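You operate a simulated robot arm through the tools that you are given. There is no shell and no other tool.

You are at the controls of a simulated robot arm. One attempt, no reset.

JOB
Set the controls near the top of the grey hood. At the end: the black pressure knob is turned to high; the back flow knob is turned to high; the stop lock lever is set to free; the out flow knob is turned to high; whatever was shut is shut again. Leave all else as you found it, and nothing knocked over. The stop lock lever goes anticlockwise seen from above, to its stop.

It is judged by the outcome, as a careful person would: the job done as asked, and still so three seconds after it is handed in. It fails if anything else is knocked over, pushed out of place, dropped, spilled or broken.

ROBOT AND FRAMES
A 6-joint arm with a three-finger gripper, fixed in place. Base frame: the origin is at the foot of the arm, x ahead of it, y to its left, z up; the work surface is at about z = 950. Readings come in mm, rad, newtons and seconds.
Its first joint turns from -2.897 to 2.897 rad. Payload 4.89 kg.
Tool frame: the origin (TCP) lies between the finger pads and is the grasp point; the fingertips stand 30 mm ahead of it; z points along the fingers, y is the line along which they close. Largest opening 164 mm; the body of the gripper starts 125 mm behind the TCP.
Orientation is told as [roll, pitch, yaw] about the base's x, y, z axes, in that order, counted from this pose: with the fingers straight down and closing along the base's y, the tool's x points along the base's -x, its y along +y and its z along -z.

CONTROLS
- The arm moves only by the tool step_arm. Its argument "deltas" is a list of rows, each a list of 7 numbers: the shift along the tool's x, y, z in mm, then the turn, a rotation vector about the tool's x, y, z in rad, then the opening, from 0 (shut) to 1 (fully open). In form: [[dx, dy, dz, wx, wy, wz, claw], ...]. A call has 1 to 20 rows; each row is the pose to reach, as a shift and turn from the pose commanded when the call began, along the tool's axes at that moment. Rows are played at 5 a second. More than 50 mm and 0.15 rad between two rows, or a gripper value outside its range, and nothing of the call is played. A pose out of reach is approached as far as the arm can. The call stops where the force on the tool passes 40 N (or 10 N more than at its start, if that is more) or the arm is blocked; 0.2 s more then pass. The fingers move at their own pace (about 108 mm/s each) and stop on an object; they squeeze with about 42 N. The grip force told is the motor's: it shows also when the fingers shut on nothing. Time passes only in rows, and 0.2 s behind the last, so rows that repeat a pose let the fingers close. It gives the time, the measured TCP pose, the force on the tool (base axes), the opening and the grip force at its end, in the units of the frame above (readings bear some noise), with the torque about the TCP (base axes, N m) and any sound that the robot's microphone picked up, and new pictures: "pictures" is both (left out), scene, wrist or none.
- Cameras (640 x 400 px; columns grow to the right, rows downward): "scene" is fixed at [50, 500.4, 1739]; the picture's right is [-0.76, -0.65, 0.00], its down [-0.39, 0.45, -0.81] and it looks along [0.53, -0.61, -0.59] (base axes); focal length 345 px, centre (320, 200). "wrist" rides on the gripper at [76, -2, -152] in the tool frame; the picture's right is [0.02, 1.00, 0.00], its down [-0.88, 0.02, -0.47] and it looks along [-0.47, 0.01, 0.88] (tool axes); focal length 247 px, centre (320, 200). There is no depth. A picture from a camera that has moved, and an enlarged one, comes with that camera's place and axes in the base frame and with its lens.
- raise_lower(by): slides the trunk up (or, below 0, down) by that many mm; the arm rides with it, the base frame stays. It gives what a move gives, with no picture.
- inspect(camera, box): a new picture of the part [left, top, right, bottom] of that camera's present view, enlarged. The clock stands still meanwhile.
- job_done(): hands the job in; it is judged then, once.

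Nothing tells you positions but the pictures and the camera data. Unless the task says otherwise, let go and move clear before handing in.

The tools are called after "Emit:" as a command line: name --pt "numbers of a row" for each row, then --argument value for the rest, lists and objects as JSON in quotes. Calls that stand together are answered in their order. step_arm: Moves the arm, as the interface text tells. Its arguments: {"type":"object","properties":{"deltas":{"type":"array"},"pictures":{"type":"string","enum":["both","scene","wrist","none"]}},"required":["deltas"]} The other tools are called the same way: raise_lower (by) slides the trunk up or down; inspect (camera, box) takes an enlarged picture of a part of a camera's view; job_done () hands the job in.

At the start:

```text
time_s: 0.0
tcp_pos: [685.1, 101.8, 1331.5]
orientation: [0.0, -0.001, 0.001]
wrist_force: [0.2, 0.9, 0.2]
wrist_torque: [-0.01, 0.02, 0.0]
gripper_width: 164.1
gripper_force: 0.0
trunk travel left (down, up): [-150.0, 240.0]
```

scene: 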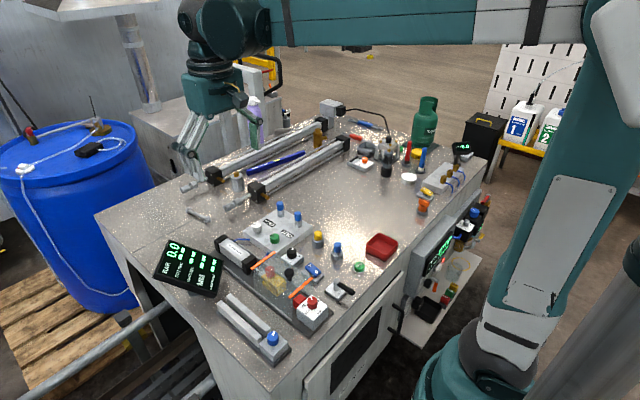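
wrist: 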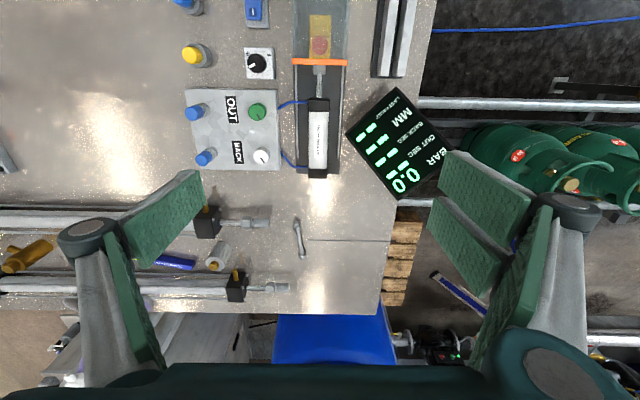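

I see a workbench with a panel of controls (OUT/BACK knobs, a black knob, a hood over a cylinder, etc.). I'll enlarge the views before moving anything.

Emit:
inspect --camera "scene" --box '[180, 180, 420, 370]'

Emit:
inspect --camera "wrist" --box '[150, 0, 450, 200]'

Emit:
inspect --camera "scene" --box '[220, 220, 340, 320]'

Emit:
inspect --camera "scene" --box '[320, 80, 520, 260]'

```text
2.11 times, centred on (300, 275) of scene
camera zoom: at [50.0, 500.4, 1739.0], right [-0.76, -0.65, 0.0], down [-0.39, 0.45, -0.81], along [0.53, -0.61, -0.59], focal length 726 px, centre (362, 42)
```

zoom: 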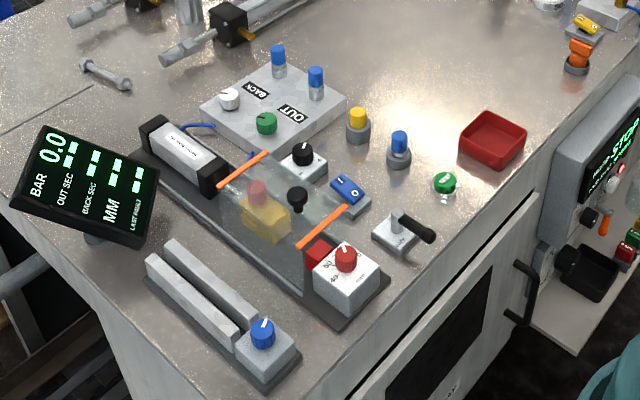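

```text
2.00 times, centred on (300, 100) of wrist
camera zoom: at [608.3, 99.7, 1486.5], right [-0.02, 1.0, 0.0], down [0.88, 0.02, 0.47], along [0.47, 0.01, -0.88], focal length 494 px, centre (360, 400)
```

zoom: 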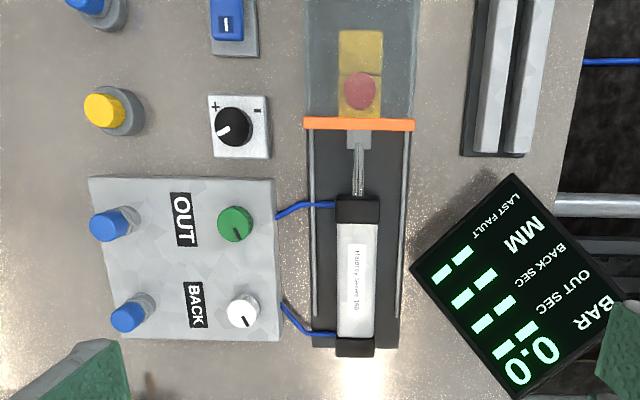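

```text
4.00 times, centred on (280, 270) of scene
camera zoom: at [50.0, 500.4, 1739.0], right [-0.76, -0.65, 0.0], down [-0.39, 0.45, -0.81], along [0.53, -0.61, -0.59], focal length 1380 px, centre (480, -80)
```

zoom: 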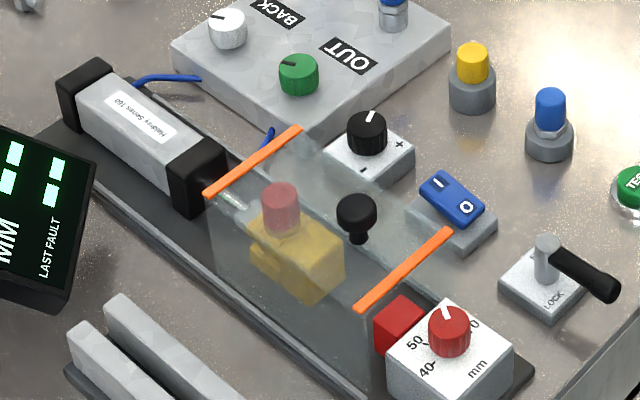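

```text
2.22 times, centred on (420, 170) of scene
camera zoom: at [50.0, 500.4, 1739.0], right [-0.76, -0.65, 0.0], down [-0.39, 0.45, -0.81], along [0.53, -0.61, -0.59], focal length 767 px, centre (98, 267)
```

zoom: 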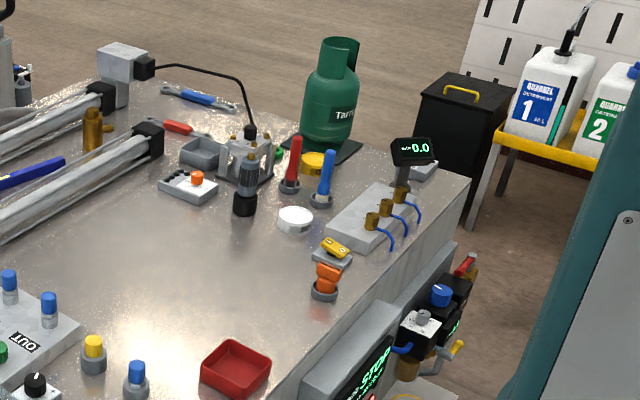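

The controls lie in a row along base x, near y ≈ -10. I read them as the lock lever (x≈425), blue rocker (x≈520), black +/- knob (x≈605), green OUT (x≈680) and white BACK (x≈767), with the hood beside them at y≈50–140. I'll move up and back over them for a closer wrist view, staying well clear.

Emit:
step_arm --pt "29 -18 20 0 0 0 0.5" --pt "58 -37 40 0 0 0 0.4" --pt "88 -56 60 0 0 0 0.4" --pt "117 -75 80 0 0 0 0.4" --pt "146 -94 100 0 0 0 0.4" --pt "175 -112 120 0 0 0 0.4" --pt "175 -112 120 0 0 0 0.4"

```text
time_s: 1.6
tcp_pos: [509.1, -9.4, 1212.3]
orientation: [-0.001, -0.001, 0.0]
wrist_force: [-0.4, 0.5, 0.2]
wrist_torque: [-0.01, -0.06, 0.01]
gripper_width: 65.7
gripper_force: 0.0
trunk travel left (down, up): [-150.0, 240.0]
camera wrist: at [432.7, -12.8, 1366.3], right [-0.02, 1.0, 0.0], down [0.88, 0.02, 0.47], along [0.47, 0.01, -0.88], focal length 247 px, centre (320, 200)
```

scene: 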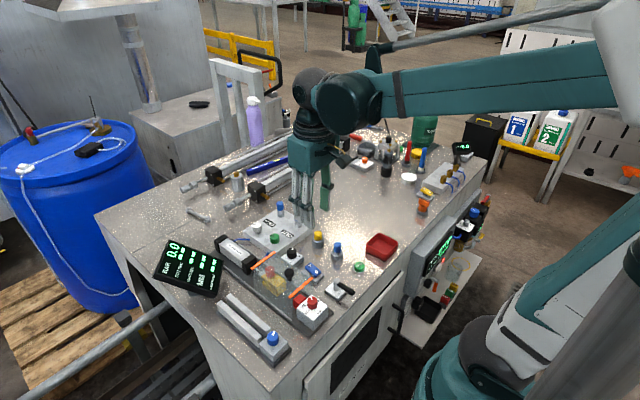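
wrist: 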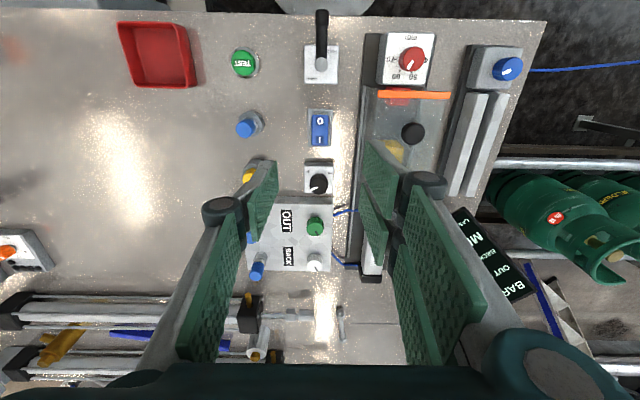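

Now the whole row is visible in the wrist view. I'll enlarge each control to read the markings.

Emit:
inspect --camera "wrist" --box '[240, 190, 360, 280]'

Emit:
inspect --camera "wrist" --box '[280, 100, 360, 200]'

Emit:
inspect --camera "wrist" --box '[280, 0, 440, 100]'

Emit:
inspect --camera "scene" --box '[240, 200, 300, 250]'

Emit:
inspect --camera "scene" --box '[270, 240, 370, 320]'

```text
4.44 times, centred on (300, 235) of wrist
camera zoom: at [432.7, -12.8, 1366.3], right [-0.02, 1.0, 0.0], down [0.88, 0.02, 0.47], along [0.47, 0.01, -0.88], focal length 1098 px, centre (409, 44)
```

zoom: 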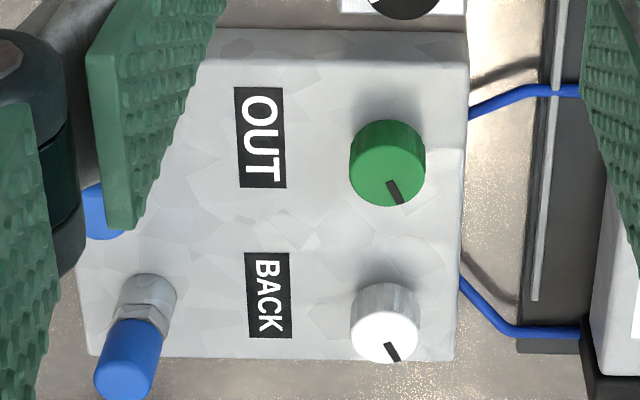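

```text
4.00 times, centred on (320, 150) of wrist
camera zoom: at [432.7, -12.8, 1366.3], right [-0.02, 1.0, 0.0], down [0.88, 0.02, 0.47], along [0.47, 0.01, -0.88], focal length 988 px, centre (320, 400)
```

zoom: 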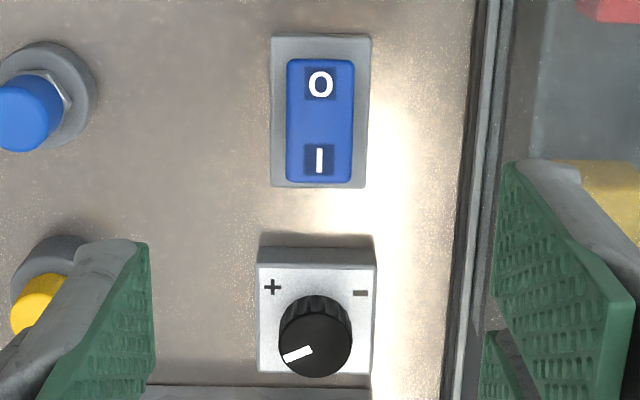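

```text
4.00 times, centred on (360, 50) of wrist
camera zoom: at [432.7, -12.8, 1366.3], right [-0.02, 1.0, 0.0], down [0.88, 0.02, 0.47], along [0.47, 0.01, -0.88], focal length 988 px, centre (160, 800)
```

zoom: 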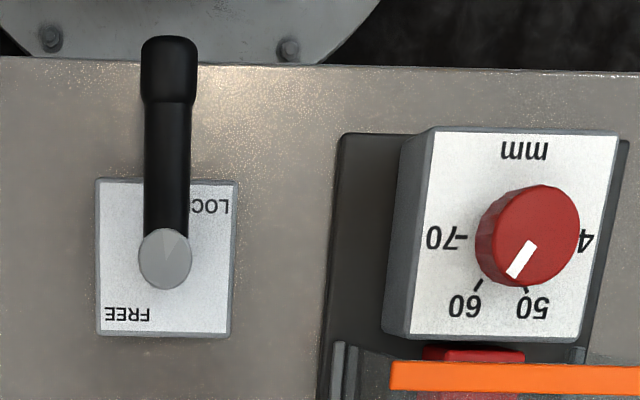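

```text
8.00 times, centred on (270, 225) of scene
camera zoom: at [50.0, 500.4, 1739.0], right [-0.76, -0.65, 0.0], down [-0.39, 0.45, -0.81], along [0.53, -0.61, -0.59], focal length 2760 px, centre (720, 0)
```

zoom: 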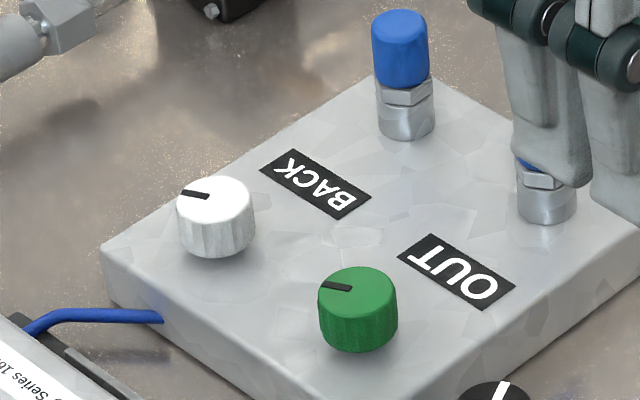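

```text
5.00 times, centred on (320, 280) of scene
camera zoom: at [50.0, 500.4, 1739.0], right [-0.76, -0.65, 0.0], down [-0.39, 0.45, -0.81], along [0.53, -0.61, -0.59], focal length 1725 px, centre (320, -200)
```

zoom: 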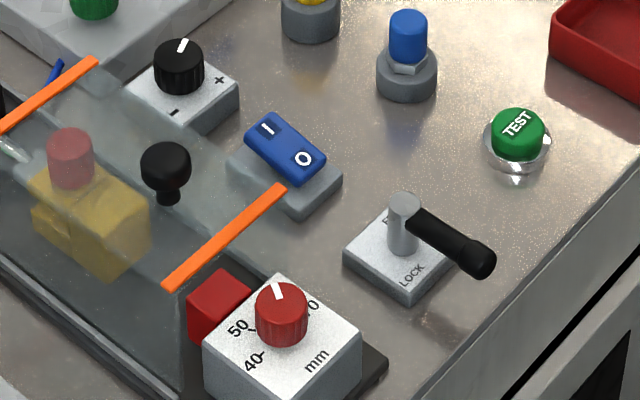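

The lever points to the robot at LOCK with FREE off to the -y side, and the black knob has "+" and "-" marks. The OUT and BACK flow knobs show no scale yet, so I'll look at them from closer up.

Emit:
step_arm --pt "-30 0 20 0 0 0 0.8" --pt "-65 0 45 0 0 0 0.8" --pt "-100 -5 70 0 0 0 0.8" --pt "-131 -10 92 0 0 0 0.8" --pt "-131 -10 92 0 0 0 0.8" --pictures "wrist"

Emit:
inspect --camera "wrist" --box '[220, 120, 420, 260]'

```text
time_s: 2.8
tcp_pos: [643.5, -19.9, 1118.9]
orientation: [0.0, 0.001, 0.0]
wrist_force: [0.0, 0.8, 0.2]
wrist_torque: [0.02, 0.13, -0.01]
gripper_width: 130.9
gripper_force: 0.0
trunk travel left (down, up): [-150.0, 240.0]
camera wrist: at [566.3, -22.3, 1273.2], right [-0.02, 1.0, 0.0], down [0.88, 0.02, 0.47], along [0.47, 0.01, -0.88], focal length 247 px, centre (320, 200)
```

wrist: 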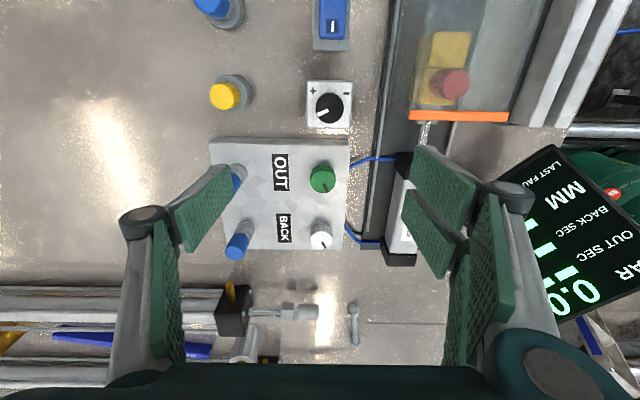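

```text
2.86 times, centred on (320, 190) of wrist
camera zoom: at [566.3, -22.3, 1273.2], right [-0.02, 1.0, 0.0], down [0.88, 0.02, 0.47], along [0.47, 0.01, -0.88], focal length 706 px, centre (320, 229)
```

zoom: 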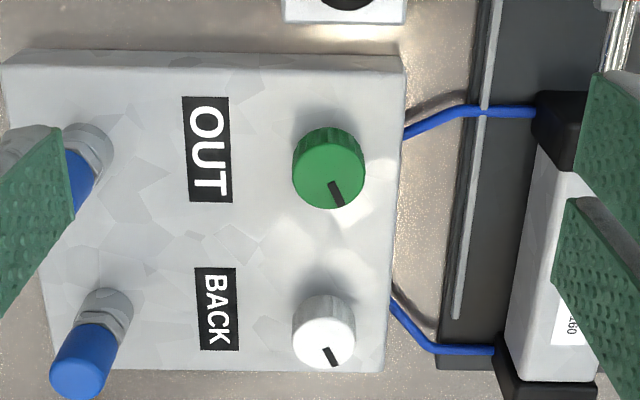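

The flow knobs carry no printed scale, only a pointer line each. Before touching anything I'll check the rest of the view for a legend or display that says which way is "high".

Emit:
inspect --camera "scene" --box '[380, 180, 500, 350]'

Emit:
inspect --camera "scene" --box '[140, 220, 240, 310]'

Emit:
inspect --camera "wrist" --box '[290, 60, 370, 140]'

Emit:
inspect --camera "wrist" --box '[290, 150, 360, 260]'

Emit:
inspect --camera "scene" --box '[240, 190, 320, 260]'

```text
2.35 times, centred on (440, 265) of scene
camera zoom: at [50.0, 500.4, 1739.0], right [-0.76, -0.65, 0.0], down [-0.39, 0.45, -0.81], along [0.53, -0.61, -0.59], focal length 812 px, centre (38, 47)
```

zoom: 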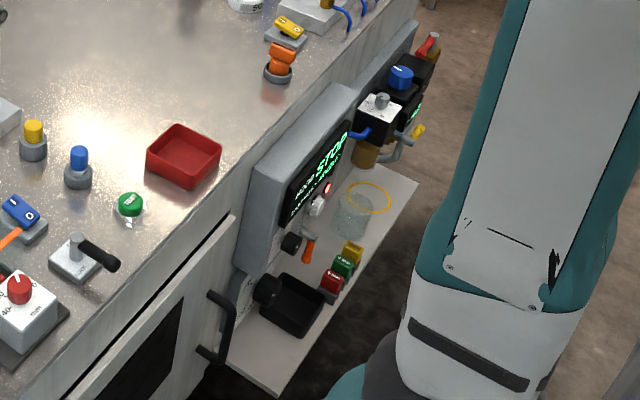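

```text
4.44 times, centred on (190, 265) of scene
camera zoom: at [50.0, 500.4, 1739.0], right [-0.76, -0.65, 0.0], down [-0.39, 0.45, -0.81], along [0.53, -0.61, -0.59], focal length 1533 px, centre (898, -89)
```

zoom: 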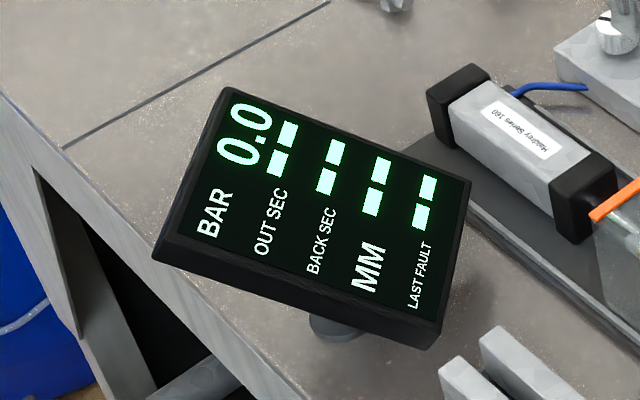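

```text
5.00 times, centred on (330, 100) of wrist
camera zoom: at [566.3, -22.3, 1273.2], right [-0.02, 1.0, 0.0], down [0.88, 0.02, 0.47], along [0.47, 0.01, -0.88], focal length 1235 px, centre (270, 700)
```

zoom: 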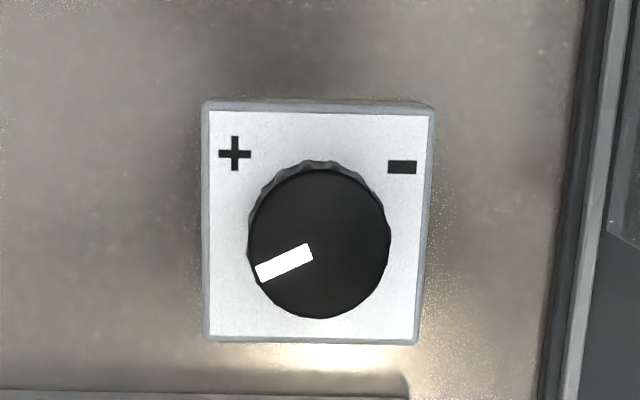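

```text
3.64 times, centred on (325, 205) of wrist
camera zoom: at [566.3, -22.3, 1273.2], right [-0.02, 1.0, 0.0], down [0.88, 0.02, 0.47], along [0.47, 0.01, -0.88], focal length 898 px, centre (302, 182)
```

zoom: 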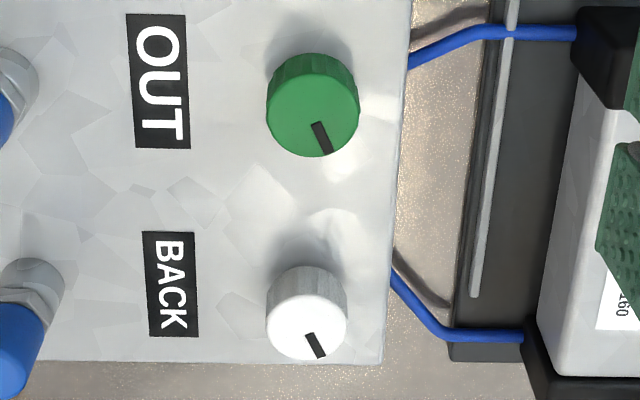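

```text
5.71 times, centred on (280, 225) of scene
camera zoom: at [50.0, 500.4, 1739.0], right [-0.76, -0.65, 0.0], down [-0.39, 0.45, -0.81], along [0.53, -0.61, -0.59], focal length 1971 px, centre (549, 57)
```

zoom: 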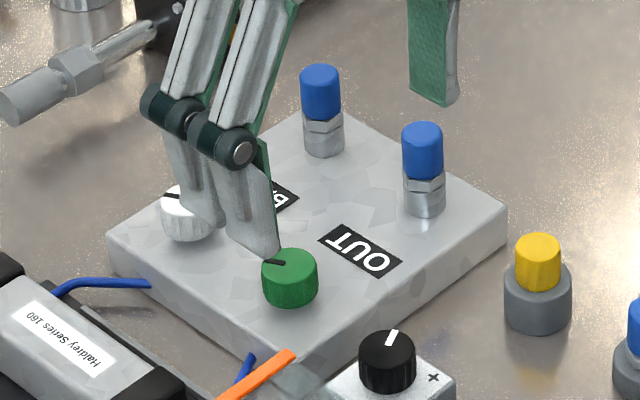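

No legend is visible. The black knob's "-" to "+" sweep runs clockwise, and so does the red mm scale, so clockwise means more on this rig. I take the black knob to be at about (604, -11), diameter about 31 mm, top about z 990, and I'll position above it first.

Emit:
step_arm --pt "20 4 20 0 0 0 0.37" --pt "39.5 9 50 0 0 0 0.37" --pt "39.5 9 69 0 0 0 0.37" --pt "39.5 9 69 0 0 0 0.37"

Emit:
inspect --camera "wrist" --box '[240, 90, 400, 230]'

Emit:
inspect --camera "scene" --box '[240, 200, 360, 300]'

```text
time_s: 3.8
tcp_pos: [601.9, -11.6, 1049.8]
orientation: [0.0, 0.0, -0.001]
wrist_force: [-0.6, 0.7, 0.9]
wrist_torque: [0.01, -0.06, 0.07]
gripper_width: 60.6
gripper_force: 0.0
trunk travel left (down, up): [-150.0, 240.0]
camera wrist: at [525.5, -13.1, 1205.0], right [-0.02, 1.0, 0.0], down [0.88, 0.02, 0.47], along [0.47, 0.01, -0.88], focal length 247 px, centre (320, 200)
```

scene: 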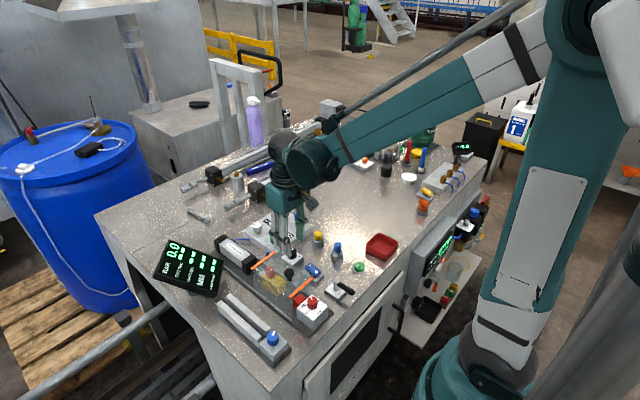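
wrist: 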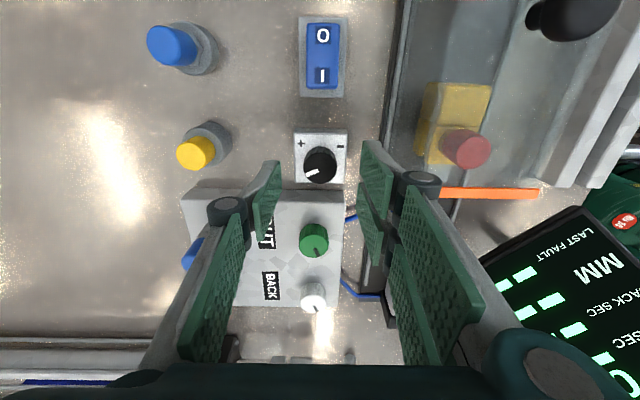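

```text
2.86 times, centred on (320, 160) of wrist
camera zoom: at [525.5, -13.1, 1205.0], right [-0.02, 1.0, 0.0], down [0.88, 0.02, 0.47], along [0.47, 0.01, -0.88], focal length 706 px, centre (320, 314)
```

zoom: 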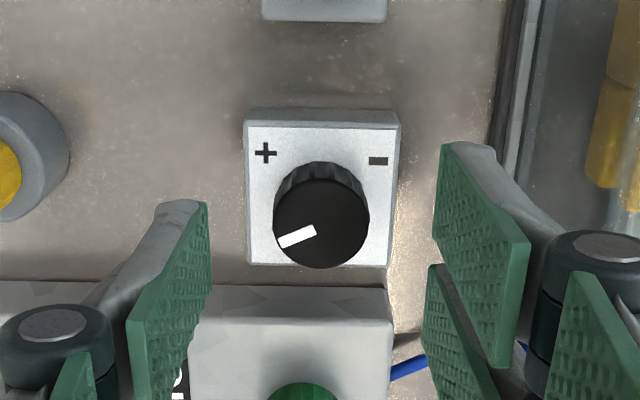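

```text
4.00 times, centred on (300, 250) of scene
camera zoom: at [50.0, 500.4, 1739.0], right [-0.76, -0.65, 0.0], down [-0.39, 0.45, -0.81], along [0.53, -0.61, -0.59], focal length 1380 px, centre (400, 0)
```

zoom: 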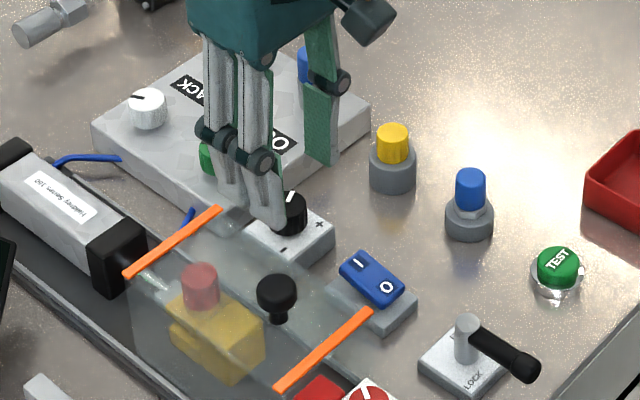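

The knob sits at about (604.5, -11), and the fingers straddle it. I'll turn the wrist 0.6 rad anticlockwise first so there is room for a clockwise turn, then descend around the knob without gripping yet.

Emit:
step_arm --pt "-2.5 0.6 0 0 0 -0.15 0.33" --pt "-2.5 0.6 0 0 0 -0.3 0.33" --pt "-2.5 0.6 0 0 0 -0.45 0.33" --pt "-2.5 0.6 0 0 0 -0.6 0.33" --pt "-2.5 0.6 15 0 0 -0.6 0.33" --pt "-2.5 0.6 30 0 0 -0.6 0.33" --pt "-2.5 0.6 40 0 0 -0.6 0.33" --pt "-2.5 0.6 45 0 0 -0.6 0.33" --pt "-2.5 0.6 45 0 0 -0.6 0.33"

Emit:
inspect --camera "wrist" --box '[220, 90, 420, 250]'

Emit:
inspect --camera "scene" --box '[250, 210, 350, 290]'

```text
time_s: 5.8
tcp_pos: [603.9, -9.5, 1006.9]
orientation: [0.001, 0.0, 0.598]
wrist_force: [0.1, -0.6, -0.4]
wrist_torque: [0.05, 0.01, -0.01]
gripper_width: 54.3
gripper_force: 0.1
trunk travel left (down, up): [-150.0, 240.0]
camera wrist: at [541.3, -55.2, 1160.5], right [-0.58, 0.81, 0.0], down [0.72, 0.51, 0.47], along [0.38, 0.28, -0.88], focal length 247 px, centre (320, 200)
```

scene: 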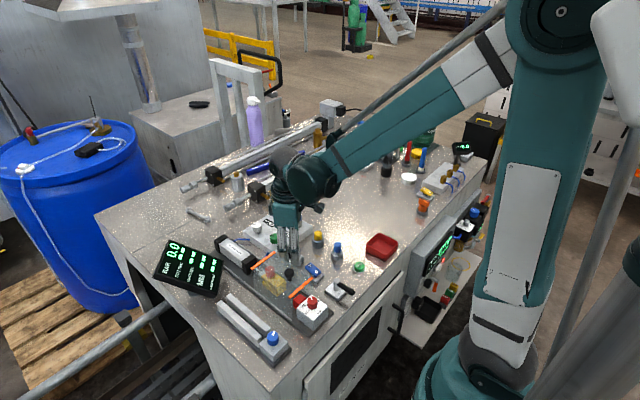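
wrist: 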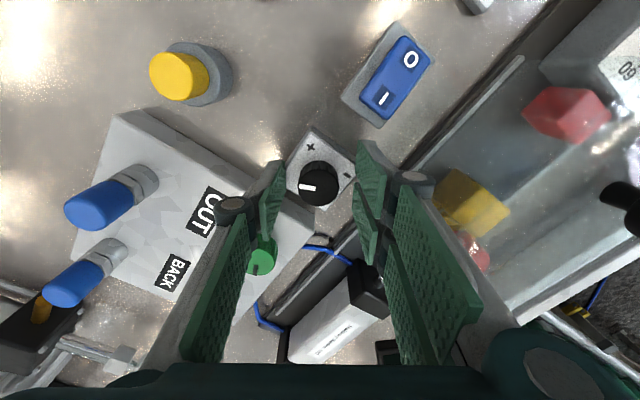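

```text
2.50 times, centred on (320, 170) of wrist
camera zoom: at [541.3, -55.2, 1160.5], right [-0.58, 0.81, 0.0], down [0.72, 0.51, 0.47], along [0.38, 0.28, -0.88], focal length 617 px, centre (320, 275)
```

zoom: 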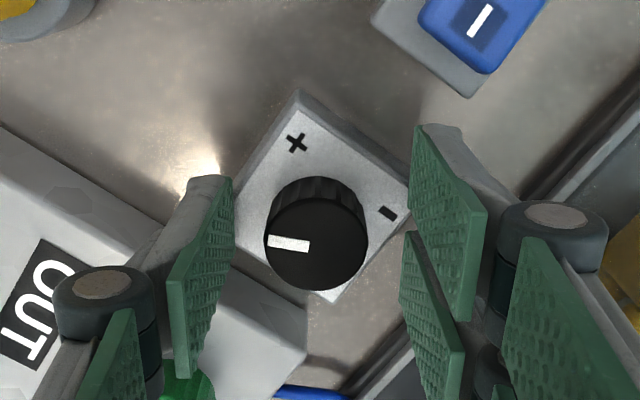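

```text
5.00 times, centred on (300, 250) of scene
camera zoom: at [50.0, 500.4, 1739.0], right [-0.76, -0.65, 0.0], down [-0.39, 0.45, -0.81], along [0.53, -0.61, -0.59], focal length 1725 px, centre (420, -50)
```

zoom: 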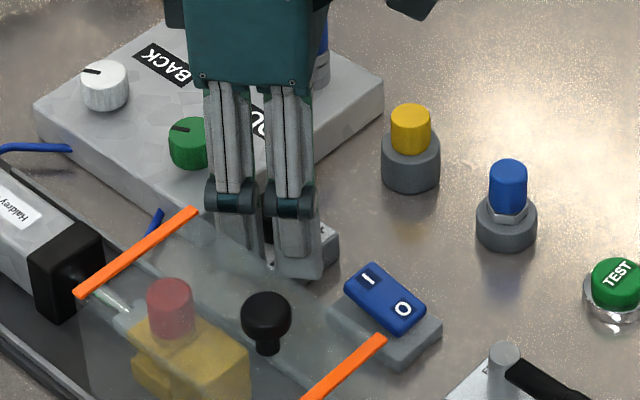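

The knob is between the fingers, with tips at about z 977 and the knob spanning about 970–990. I'll close on it and read the width and force.

Emit:
step_arm --pt "0 0 1 0 0 0 0.25" --pt "0 0 1 0 0 0 0.15" --pt "0 0 1 0 0 0 0.1" --pt "0 0 1 0 0 0 0.1" --pictures "wrist"

Emit:
inspect --camera "wrist" --box '[240, 110, 400, 230]'

```text
time_s: 6.8
tcp_pos: [604.5, -10.6, 1005.2]
orientation: [0.0, 0.0, 0.599]
wrist_force: [11.7, -15.2, 1.5]
wrist_torque: [-0.27, -0.45, -0.03]
gripper_width: 28.5
gripper_force: 44.9
trunk travel left (down, up): [-150.0, 240.0]
camera wrist: at [541.8, -56.1, 1159.4], right [-0.58, 0.81, 0.0], down [0.72, 0.51, 0.47], along [0.39, 0.27, -0.88], focal length 247 px, centre (320, 200)
```

wrist: 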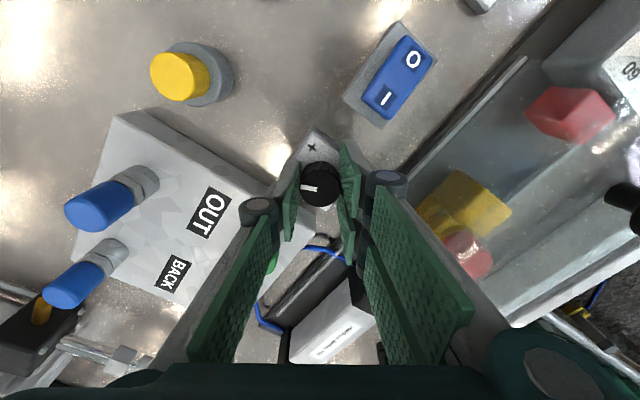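

```text
3.33 times, centred on (320, 170) of wrist
camera zoom: at [541.8, -56.1, 1159.4], right [-0.58, 0.81, 0.0], down [0.72, 0.51, 0.47], along [0.39, 0.27, -0.88], focal length 823 px, centre (320, 300)
```

zoom: 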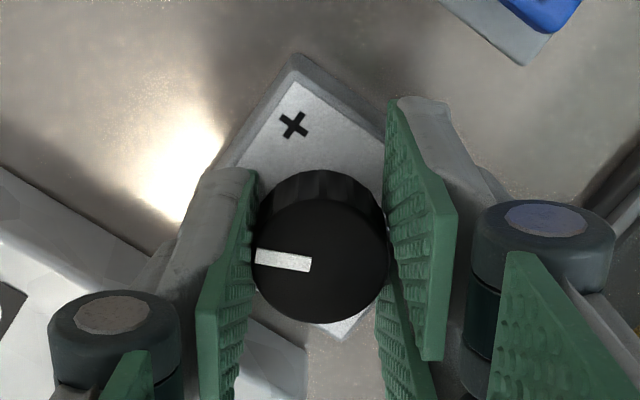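

Gripped at 28.5 mm, with about 19 N of side load because I'm 1.2 mm off centre along the closing line. I'll shift to unload that, then begin the clockwise turn in small rows.

Emit:
step_arm --pt "0 -1.2 1 0 0 0 0.1" --pt "0 -1.2 1 0 0 0.1 0.1" --pt "0 -1.2 1 0 0 0.2 0.1" --pt "0 -1.2 1 0 0 0.3 0.1" --pt "0 -1.2 1 0 0 0.3 0.1" --pictures "wrist"

Emit:
inspect --camera "wrist" --box '[240, 110, 400, 230]'

```text
time_s: 8.0
tcp_pos: [603.0, -10.8, 1004.7]
orientation: [0.001, 0.0, 0.299]
wrist_force: [10.2, 10.7, 27.7]
wrist_torque: [0.43, -0.36, 0.01]
gripper_width: 28.4
gripper_force: 45.3
trunk travel left (down, up): [-150.0, 240.0]
camera wrist: at [531.5, -35.7, 1158.7], right [-0.31, 0.95, 0.0], down [0.84, 0.28, 0.47], along [0.45, 0.15, -0.88], focal length 247 px, centre (320, 200)
```

wrist: 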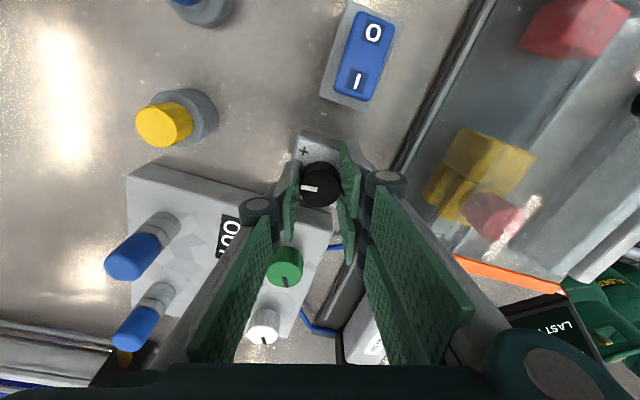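

```text
3.33 times, centred on (320, 170) of wrist
camera zoom: at [531.5, -35.7, 1158.7], right [-0.31, 0.95, 0.0], down [0.84, 0.28, 0.47], along [0.45, 0.15, -0.88], focal length 823 px, centre (320, 300)
```

zoom: 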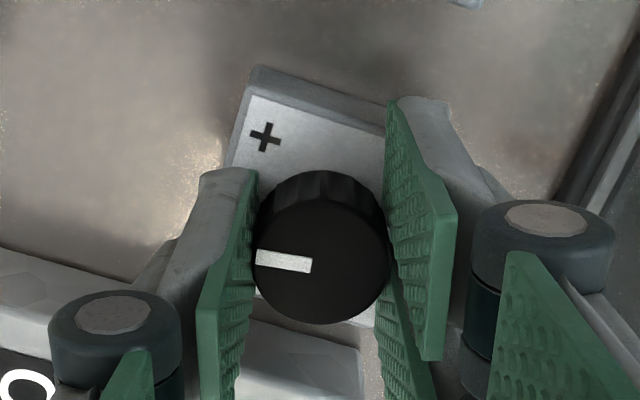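

The knob turns with the fingers; it has gone 0.3 rad clockwise. The tips press about 28 N on the plate, so I'll ease up 1.5 mm, correct the small side load and continue clockwise.

Emit:
step_arm --pt "-0.6 0.3 -1.6 0 0 0 0.1" --pt "-0.6 0.3 -1.6 0 0 0.1 0.1" --pt "-0.6 0.3 -1.6 0 0 0.2 0.1" --pt "-0.6 0.3 -1.6 0 0 0.3 0.1" --pt "-0.6 0.3 -1.6 0 0 0.4 0.1" --pt "-0.6 0.3 -1.6 0 0 0.5 0.1" --pt "-0.6 0.3 -1.6 0 0 0.5 0.1" --pictures "wrist"

Emit:
inspect --camera "wrist" --box '[240, 110, 400, 230]'

```text
time_s: 9.0
tcp_pos: [604.5, -10.2, 1004.5]
orientation: [-0.001, 0.002, 0.044]
wrist_force: [2.4, 2.2, -28.1]
wrist_torque: [0.23, -0.25, 0.04]
gripper_width: 28.5
gripper_force: 45.4
trunk travel left (down, up): [-150.0, 240.0]
stopped in row 4: the force on the tool passed its limit at 44 N (the readings are from after the stop); the commanded pose is now the measured one
camera wrist: at [528.1, -16.3, 1158.9], right [-0.07, 1.0, 0.0], down [0.88, 0.06, 0.47], along [0.47, 0.03, -0.88], focal length 247 px, centre (320, 200)
```

wrist: 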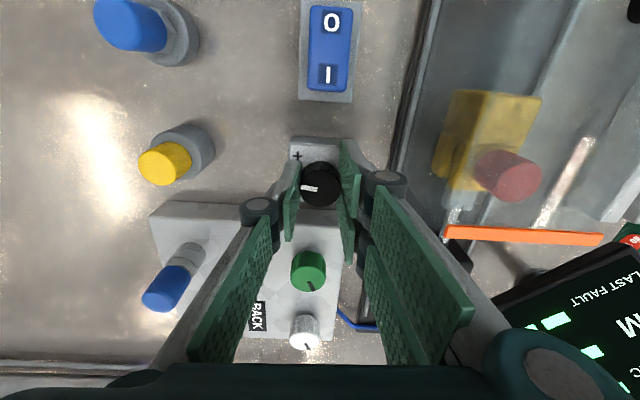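

```text
3.33 times, centred on (320, 170) of wrist
camera zoom: at [528.1, -16.3, 1158.9], right [-0.07, 1.0, 0.0], down [0.88, 0.06, 0.47], along [0.47, 0.03, -0.88], focal length 823 px, centre (320, 300)
```

zoom: 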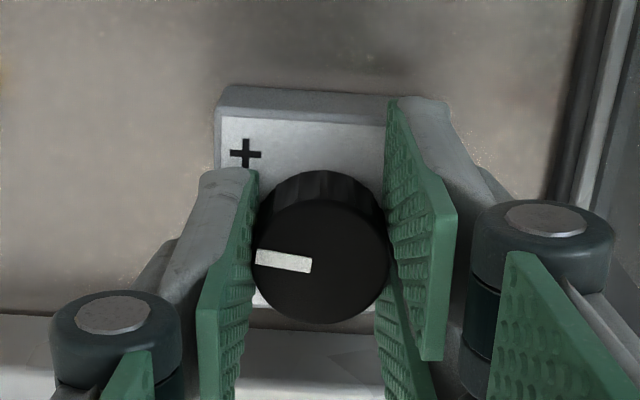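

The turn is going freely (0.55 rad so far); the stop came only from me lifting on the gripped knob. I'll relax z by 0.7 mm and keep turning clockwise.

Emit:
step_arm --pt "0 0 0.8 0 0 0 0.1" --pt "0 0 0.8 0 0 0.08 0.1" --pt "0 0 0.8 0 0 0.16 0.1" --pt "0 0 0.8 0 0 0.24 0.1" --pt "0 0 0.8 0 0 0.32 0.1" --pt "0 0 0.8 0 0 0.4 0.1" --pt "0 0 0.8 0 0 0.4 0.1" --pictures "wrist"

Emit:
inspect --camera "wrist" --box '[240, 110, 400, 230]'

```text
time_s: 10.6
tcp_pos: [603.9, -10.2, 1003.4]
orientation: [-0.001, 0.001, -0.357]
wrist_force: [6.4, 2.6, -0.6]
wrist_torque: [0.35, -0.07, 0.02]
gripper_width: 28.2
gripper_force: 44.5
trunk travel left (down, up): [-150.0, 240.0]
camera wrist: at [532.1, 14.1, 1158.8], right [0.33, 0.94, 0.0], down [0.83, -0.29, 0.47], along [0.45, -0.16, -0.88], focal length 247 px, centre (320, 200)
```

wrist: 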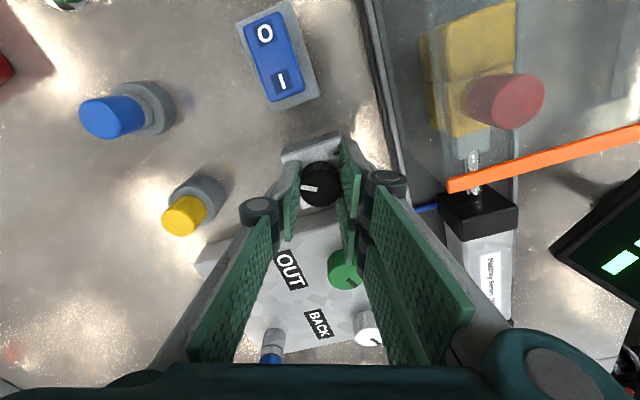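

```text
3.33 times, centred on (320, 170) of wrist
camera zoom: at [532.1, 14.1, 1158.8], right [0.33, 0.94, 0.0], down [0.83, -0.29, 0.47], along [0.45, -0.16, -0.88], focal length 823 px, centre (320, 300)
```

zoom: 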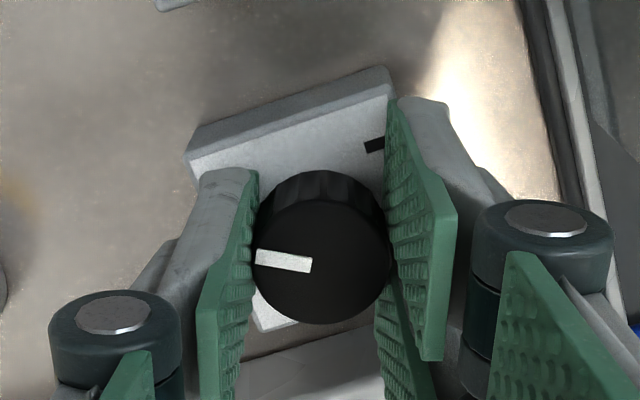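

Force is low and the pointer now sits about 55° further round toward "+". I'll continue clockwise and watch for the stop.

Emit:
step_arm --pt "0 0 0 0 0 0.06 0.1" --pt "0 0 0 0 0 0.12 0.1" --pt "0 0 0 0 0 0.18 0.1" --pt "0 0 0 0 0 0.24 0.1" --pt "0 0 0 0 0 0.3 0.1" --pt "0 0 0 0 0 0.3 0.1" --pictures "wrist"

Emit:
inspect --camera "wrist" --box '[240, 110, 400, 230]'

```text
time_s: 12.0
tcp_pos: [604.2, -11.3, 1003.3]
orientation: [-0.001, -0.001, -0.655]
wrist_force: [13.5, 6.4, -9.0]
wrist_torque: [0.16, -0.53, 0.38]
gripper_width: 28.3
gripper_force: 44.6
trunk travel left (down, up): [-150.0, 240.0]
camera wrist: at [543.0, 34.3, 1158.5], right [0.59, 0.8, 0.0], down [0.71, -0.52, 0.47], along [0.38, -0.28, -0.88], focal length 247 px, centre (320, 200)
```

wrist: 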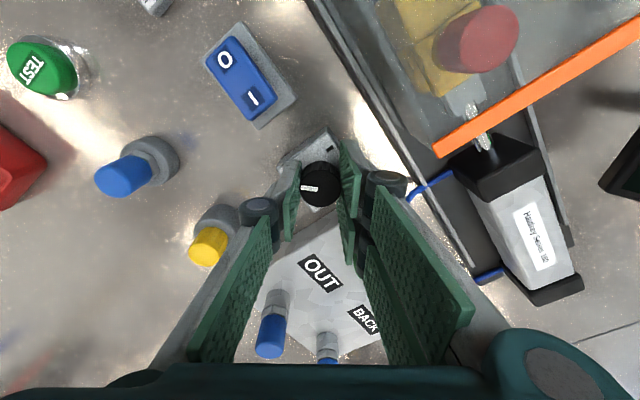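

```text
3.33 times, centred on (320, 170) of wrist
camera zoom: at [543.0, 34.3, 1158.5], right [0.59, 0.8, 0.0], down [0.71, -0.52, 0.47], along [0.38, -0.28, -0.88], focal length 823 px, centre (320, 300)
```

zoom: 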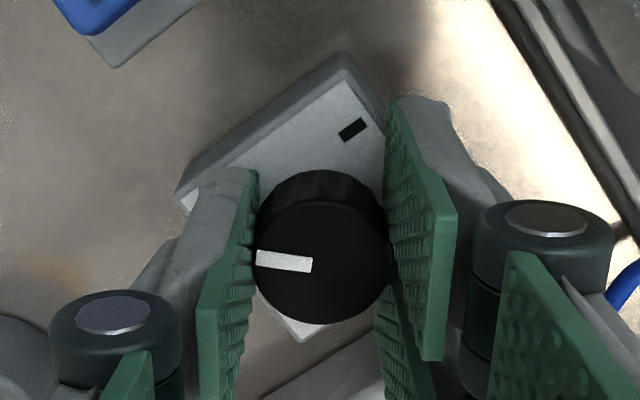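

Torque has jumped to 0.38 N m opposing the turn after 72°, with the pointer at the "+" corner, so this looks like the stop. I'll nudge slightly more to confirm.

Emit:
step_arm --pt "-0.5 0 0 0 0 0.03 0.1" --pt "-0.5 0 0 0 0 0.06 0.1" --pt "-0.5 0 0 0 0 0.06 0.1" --pictures "wrist"

Emit:
inspect --camera "wrist" --box '[240, 110, 400, 230]'

```text
time_s: 12.8
tcp_pos: [604.5, -10.6, 1003.7]
orientation: [-0.001, 0.001, -0.717]
wrist_force: [7.3, 12.8, -16.5]
wrist_torque: [0.49, -0.02, 0.34]
gripper_width: 28.5
gripper_force: 44.5
trunk travel left (down, up): [-150.0, 240.0]
camera wrist: at [546.1, 37.6, 1158.5], right [0.64, 0.77, 0.0], down [0.68, -0.56, 0.47], along [0.36, -0.3, -0.88], focal length 247 px, centre (320, 200)
```

wrist: 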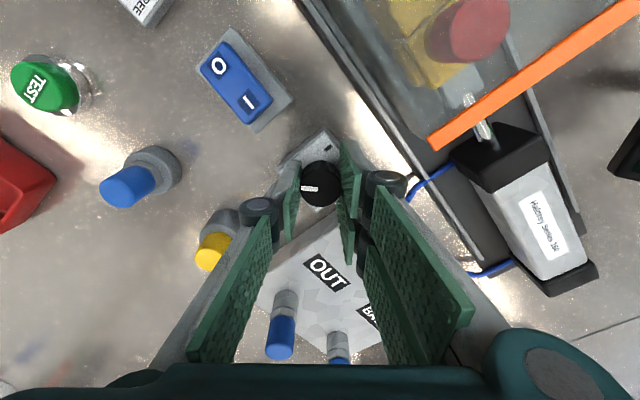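

```text
3.33 times, centred on (320, 170) of wrist
camera zoom: at [546.1, 37.6, 1158.5], right [0.64, 0.77, 0.0], down [0.68, -0.56, 0.47], along [0.36, -0.3, -0.88], focal length 823 px, centre (320, 300)
```

zoom: 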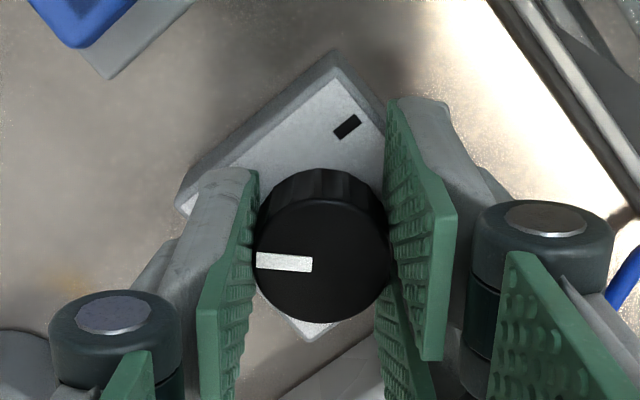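

The pointer slipped slightly within the fingers, which confirms the knob is at its clockwise end stop. I'll release, lift straight up, turn back and look.

Emit:
step_arm --pt "0 0 0.4 0 0 0 0.18" --pt "0 0 0.4 0 0 0 0.27" --pt "0 0 0.4 0 0 0 0.27" --pt "0 0 -20 0 0 0 0.27" --pt "0 0 -60 0 0 0 0.27" --pt "0 0 -90 0 0 -0.14 0.3" --pt "0 0 -90 0 0 -0.28 0.4" --pt "0 0 -90 0 0 -0.42 0.4" --pt "0 0 -90 0 0 -0.56 0.4" --pt "0 0 -90 0 0 -0.717 0.4" --pt "0 0 -90 0 0 -0.717 0.4" --pictures "both"

Emit:
inspect --camera "wrist" --box '[260, 80, 400, 180]'

```text
refused: row 10 steps farther than a row can; nothing moved
```

```text
4.00 times, centred on (330, 130) of wrist
camera zoom: at [546.1, 37.6, 1158.5], right [0.64, 0.77, 0.0], down [0.68, -0.56, 0.47], along [0.36, -0.3, -0.88], focal length 988 px, centre (280, 480)
```

zoom: 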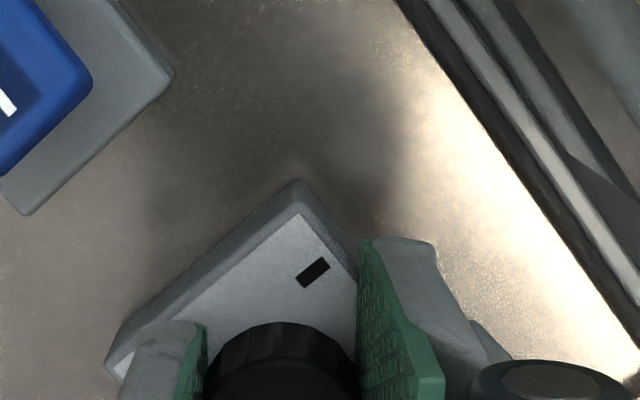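

One rotation row was slightly too large, so nothing moved. I'll resend with smaller rotation steps.

Emit:
step_arm --pt "0 0 0.4 0 0 0 0.18" --pt "0 0 0.4 0 0 0 0.27" --pt "0 0 0.4 0 0 0 0.27" --pt "0 0 -20 0 0 0 0.27" --pt "0 0 -60 0 0 0 0.27" --pt "0 0 -90 0 0 -0.12 0.3" --pt "0 0 -90 0 0 -0.24 0.4" --pt "0 0 -90 0 0 -0.36 0.4" --pt "0 0 -90 0 0 -0.48 0.4" --pt "0 0 -90 0 0 -0.6 0.4" --pt "0 0 -90 0 0 -0.717 0.4" --pt "0 0 -90 0 0 -0.717 0.4" --pictures "both"

Emit:
inspect --camera "wrist" --box '[240, 60, 400, 180]'

```text
time_s: 15.4
tcp_pos: [604.3, -12.2, 1093.9]
orientation: [0.0, 0.0, 0.0]
wrist_force: [-0.6, -0.5, -0.3]
wrist_torque: [-0.01, 0.0, -0.02]
gripper_width: 65.5
gripper_force: 0.0
trunk travel left (down, up): [-150.0, 240.0]
camera wrist: at [527.7, -13.7, 1248.9], right [-0.02, 1.0, 0.0], down [0.88, 0.02, 0.47], along [0.47, 0.01, -0.88], focal length 247 px, centre (320, 200)
```

scene: 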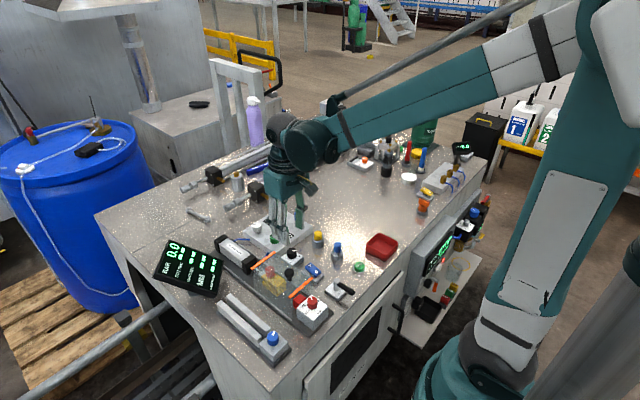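
wrist: 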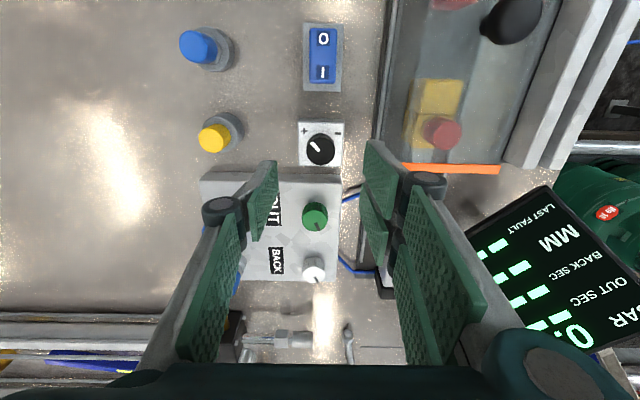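

```text
3.33 times, centred on (320, 120) of wrist
camera zoom: at [527.7, -13.7, 1248.9], right [-0.02, 1.0, 0.0], down [0.88, 0.02, 0.47], along [0.47, 0.01, -0.88], focal length 823 px, centre (320, 467)
```

zoom: 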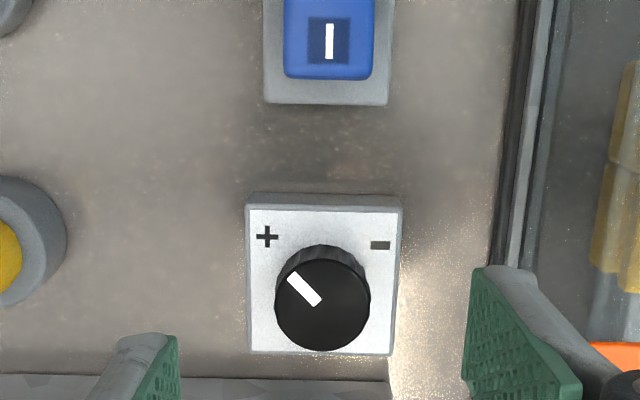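

The black pressure knob now points at "+" and sits on its stop. Next is the green OUT knob, which I place at about (683.5, -16.4) with its top near z 1005. I'll move above it and pre-rotate anticlockwise to leave room for a clockwise turn.

Emit:
step_arm --pt "-40 -2 0 0 0 0 0.37" --pt "-79 -4.2 0 0 0 -0.14 0.37" --pt "-79 -4.2 10 0 0 -0.28 0.34" --pt "-79 -4.2 20 0 0 -0.42 0.34" --pt "-79 -4.2 30 0 0 -0.56 0.34" --pt "-79 -4.2 30 0 0 -0.7 0.34" --pt "-79 -4.2 30 0 0 -0.84 0.34" --pt "-79 -4.2 30 0 0 -0.9 0.34" --pt "-79 -4.2 30 0 0 -0.9 0.34"

Emit:
inspect --camera "wrist" --box '[220, 80, 420, 230]'

Emit:
inspect --camera "scene" --box '[230, 180, 350, 280]'

```text
time_s: 17.4
tcp_pos: [684.2, -15.6, 1065.2]
orientation: [0.0, 0.0, 0.903]
wrist_force: [0.6, 0.0, 0.4]
wrist_torque: [-0.03, -0.02, 0.01]
gripper_width: 55.9
gripper_force: 0.0
trunk travel left (down, up): [-150.0, 240.0]
camera wrist: at [637.0, -76.9, 1218.9], right [-0.8, 0.6, 0.0], down [0.53, 0.7, 0.47], along [0.28, 0.38, -0.88], focal length 247 px, centre (320, 200)
```

scene: 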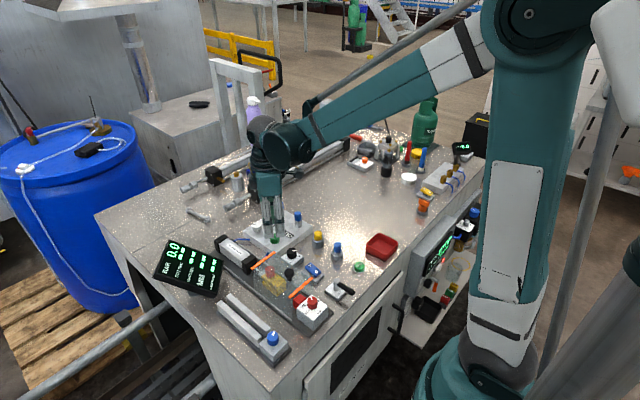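
wrist: 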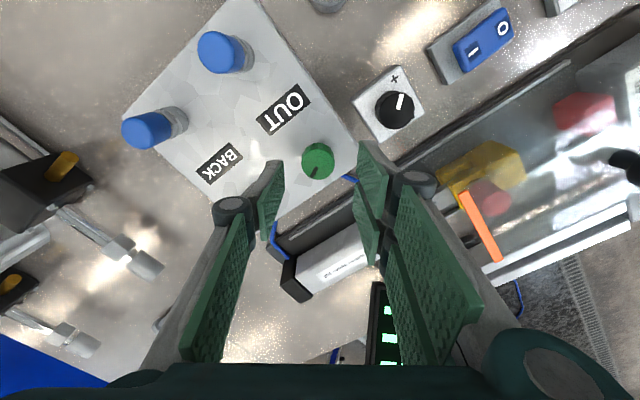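

```text
2.67 times, centred on (320, 155) of wrist
camera zoom: at [637.0, -76.9, 1218.9], right [-0.8, 0.6, 0.0], down [0.53, 0.7, 0.47], along [0.28, 0.38, -0.88], focal length 659 px, centre (320, 320)
```

zoom: 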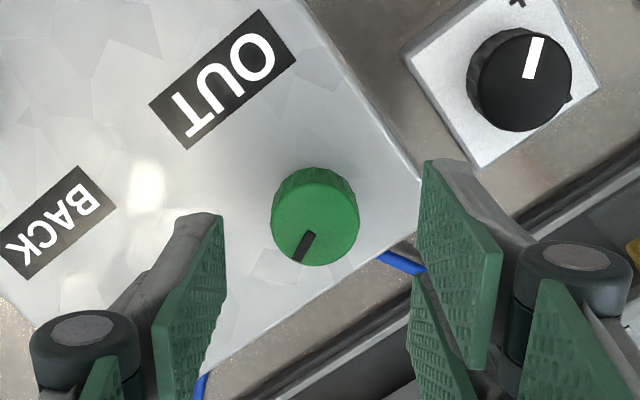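

```text
4.00 times, centred on (290, 230) of scene
camera zoom: at [50.0, 500.4, 1739.0], right [-0.76, -0.65, 0.0], down [-0.39, 0.45, -0.81], along [0.53, -0.61, -0.59], focal length 1380 px, centre (440, 80)
```

zoom: 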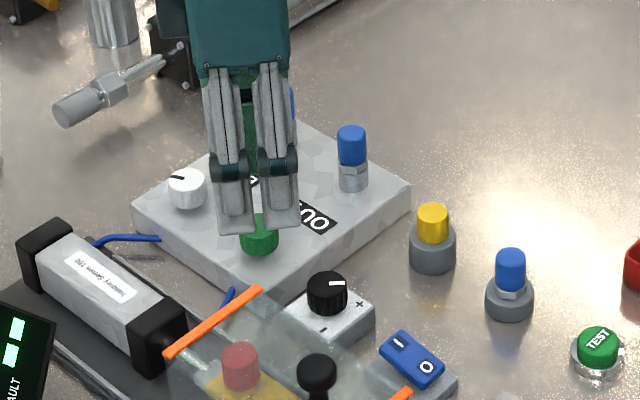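

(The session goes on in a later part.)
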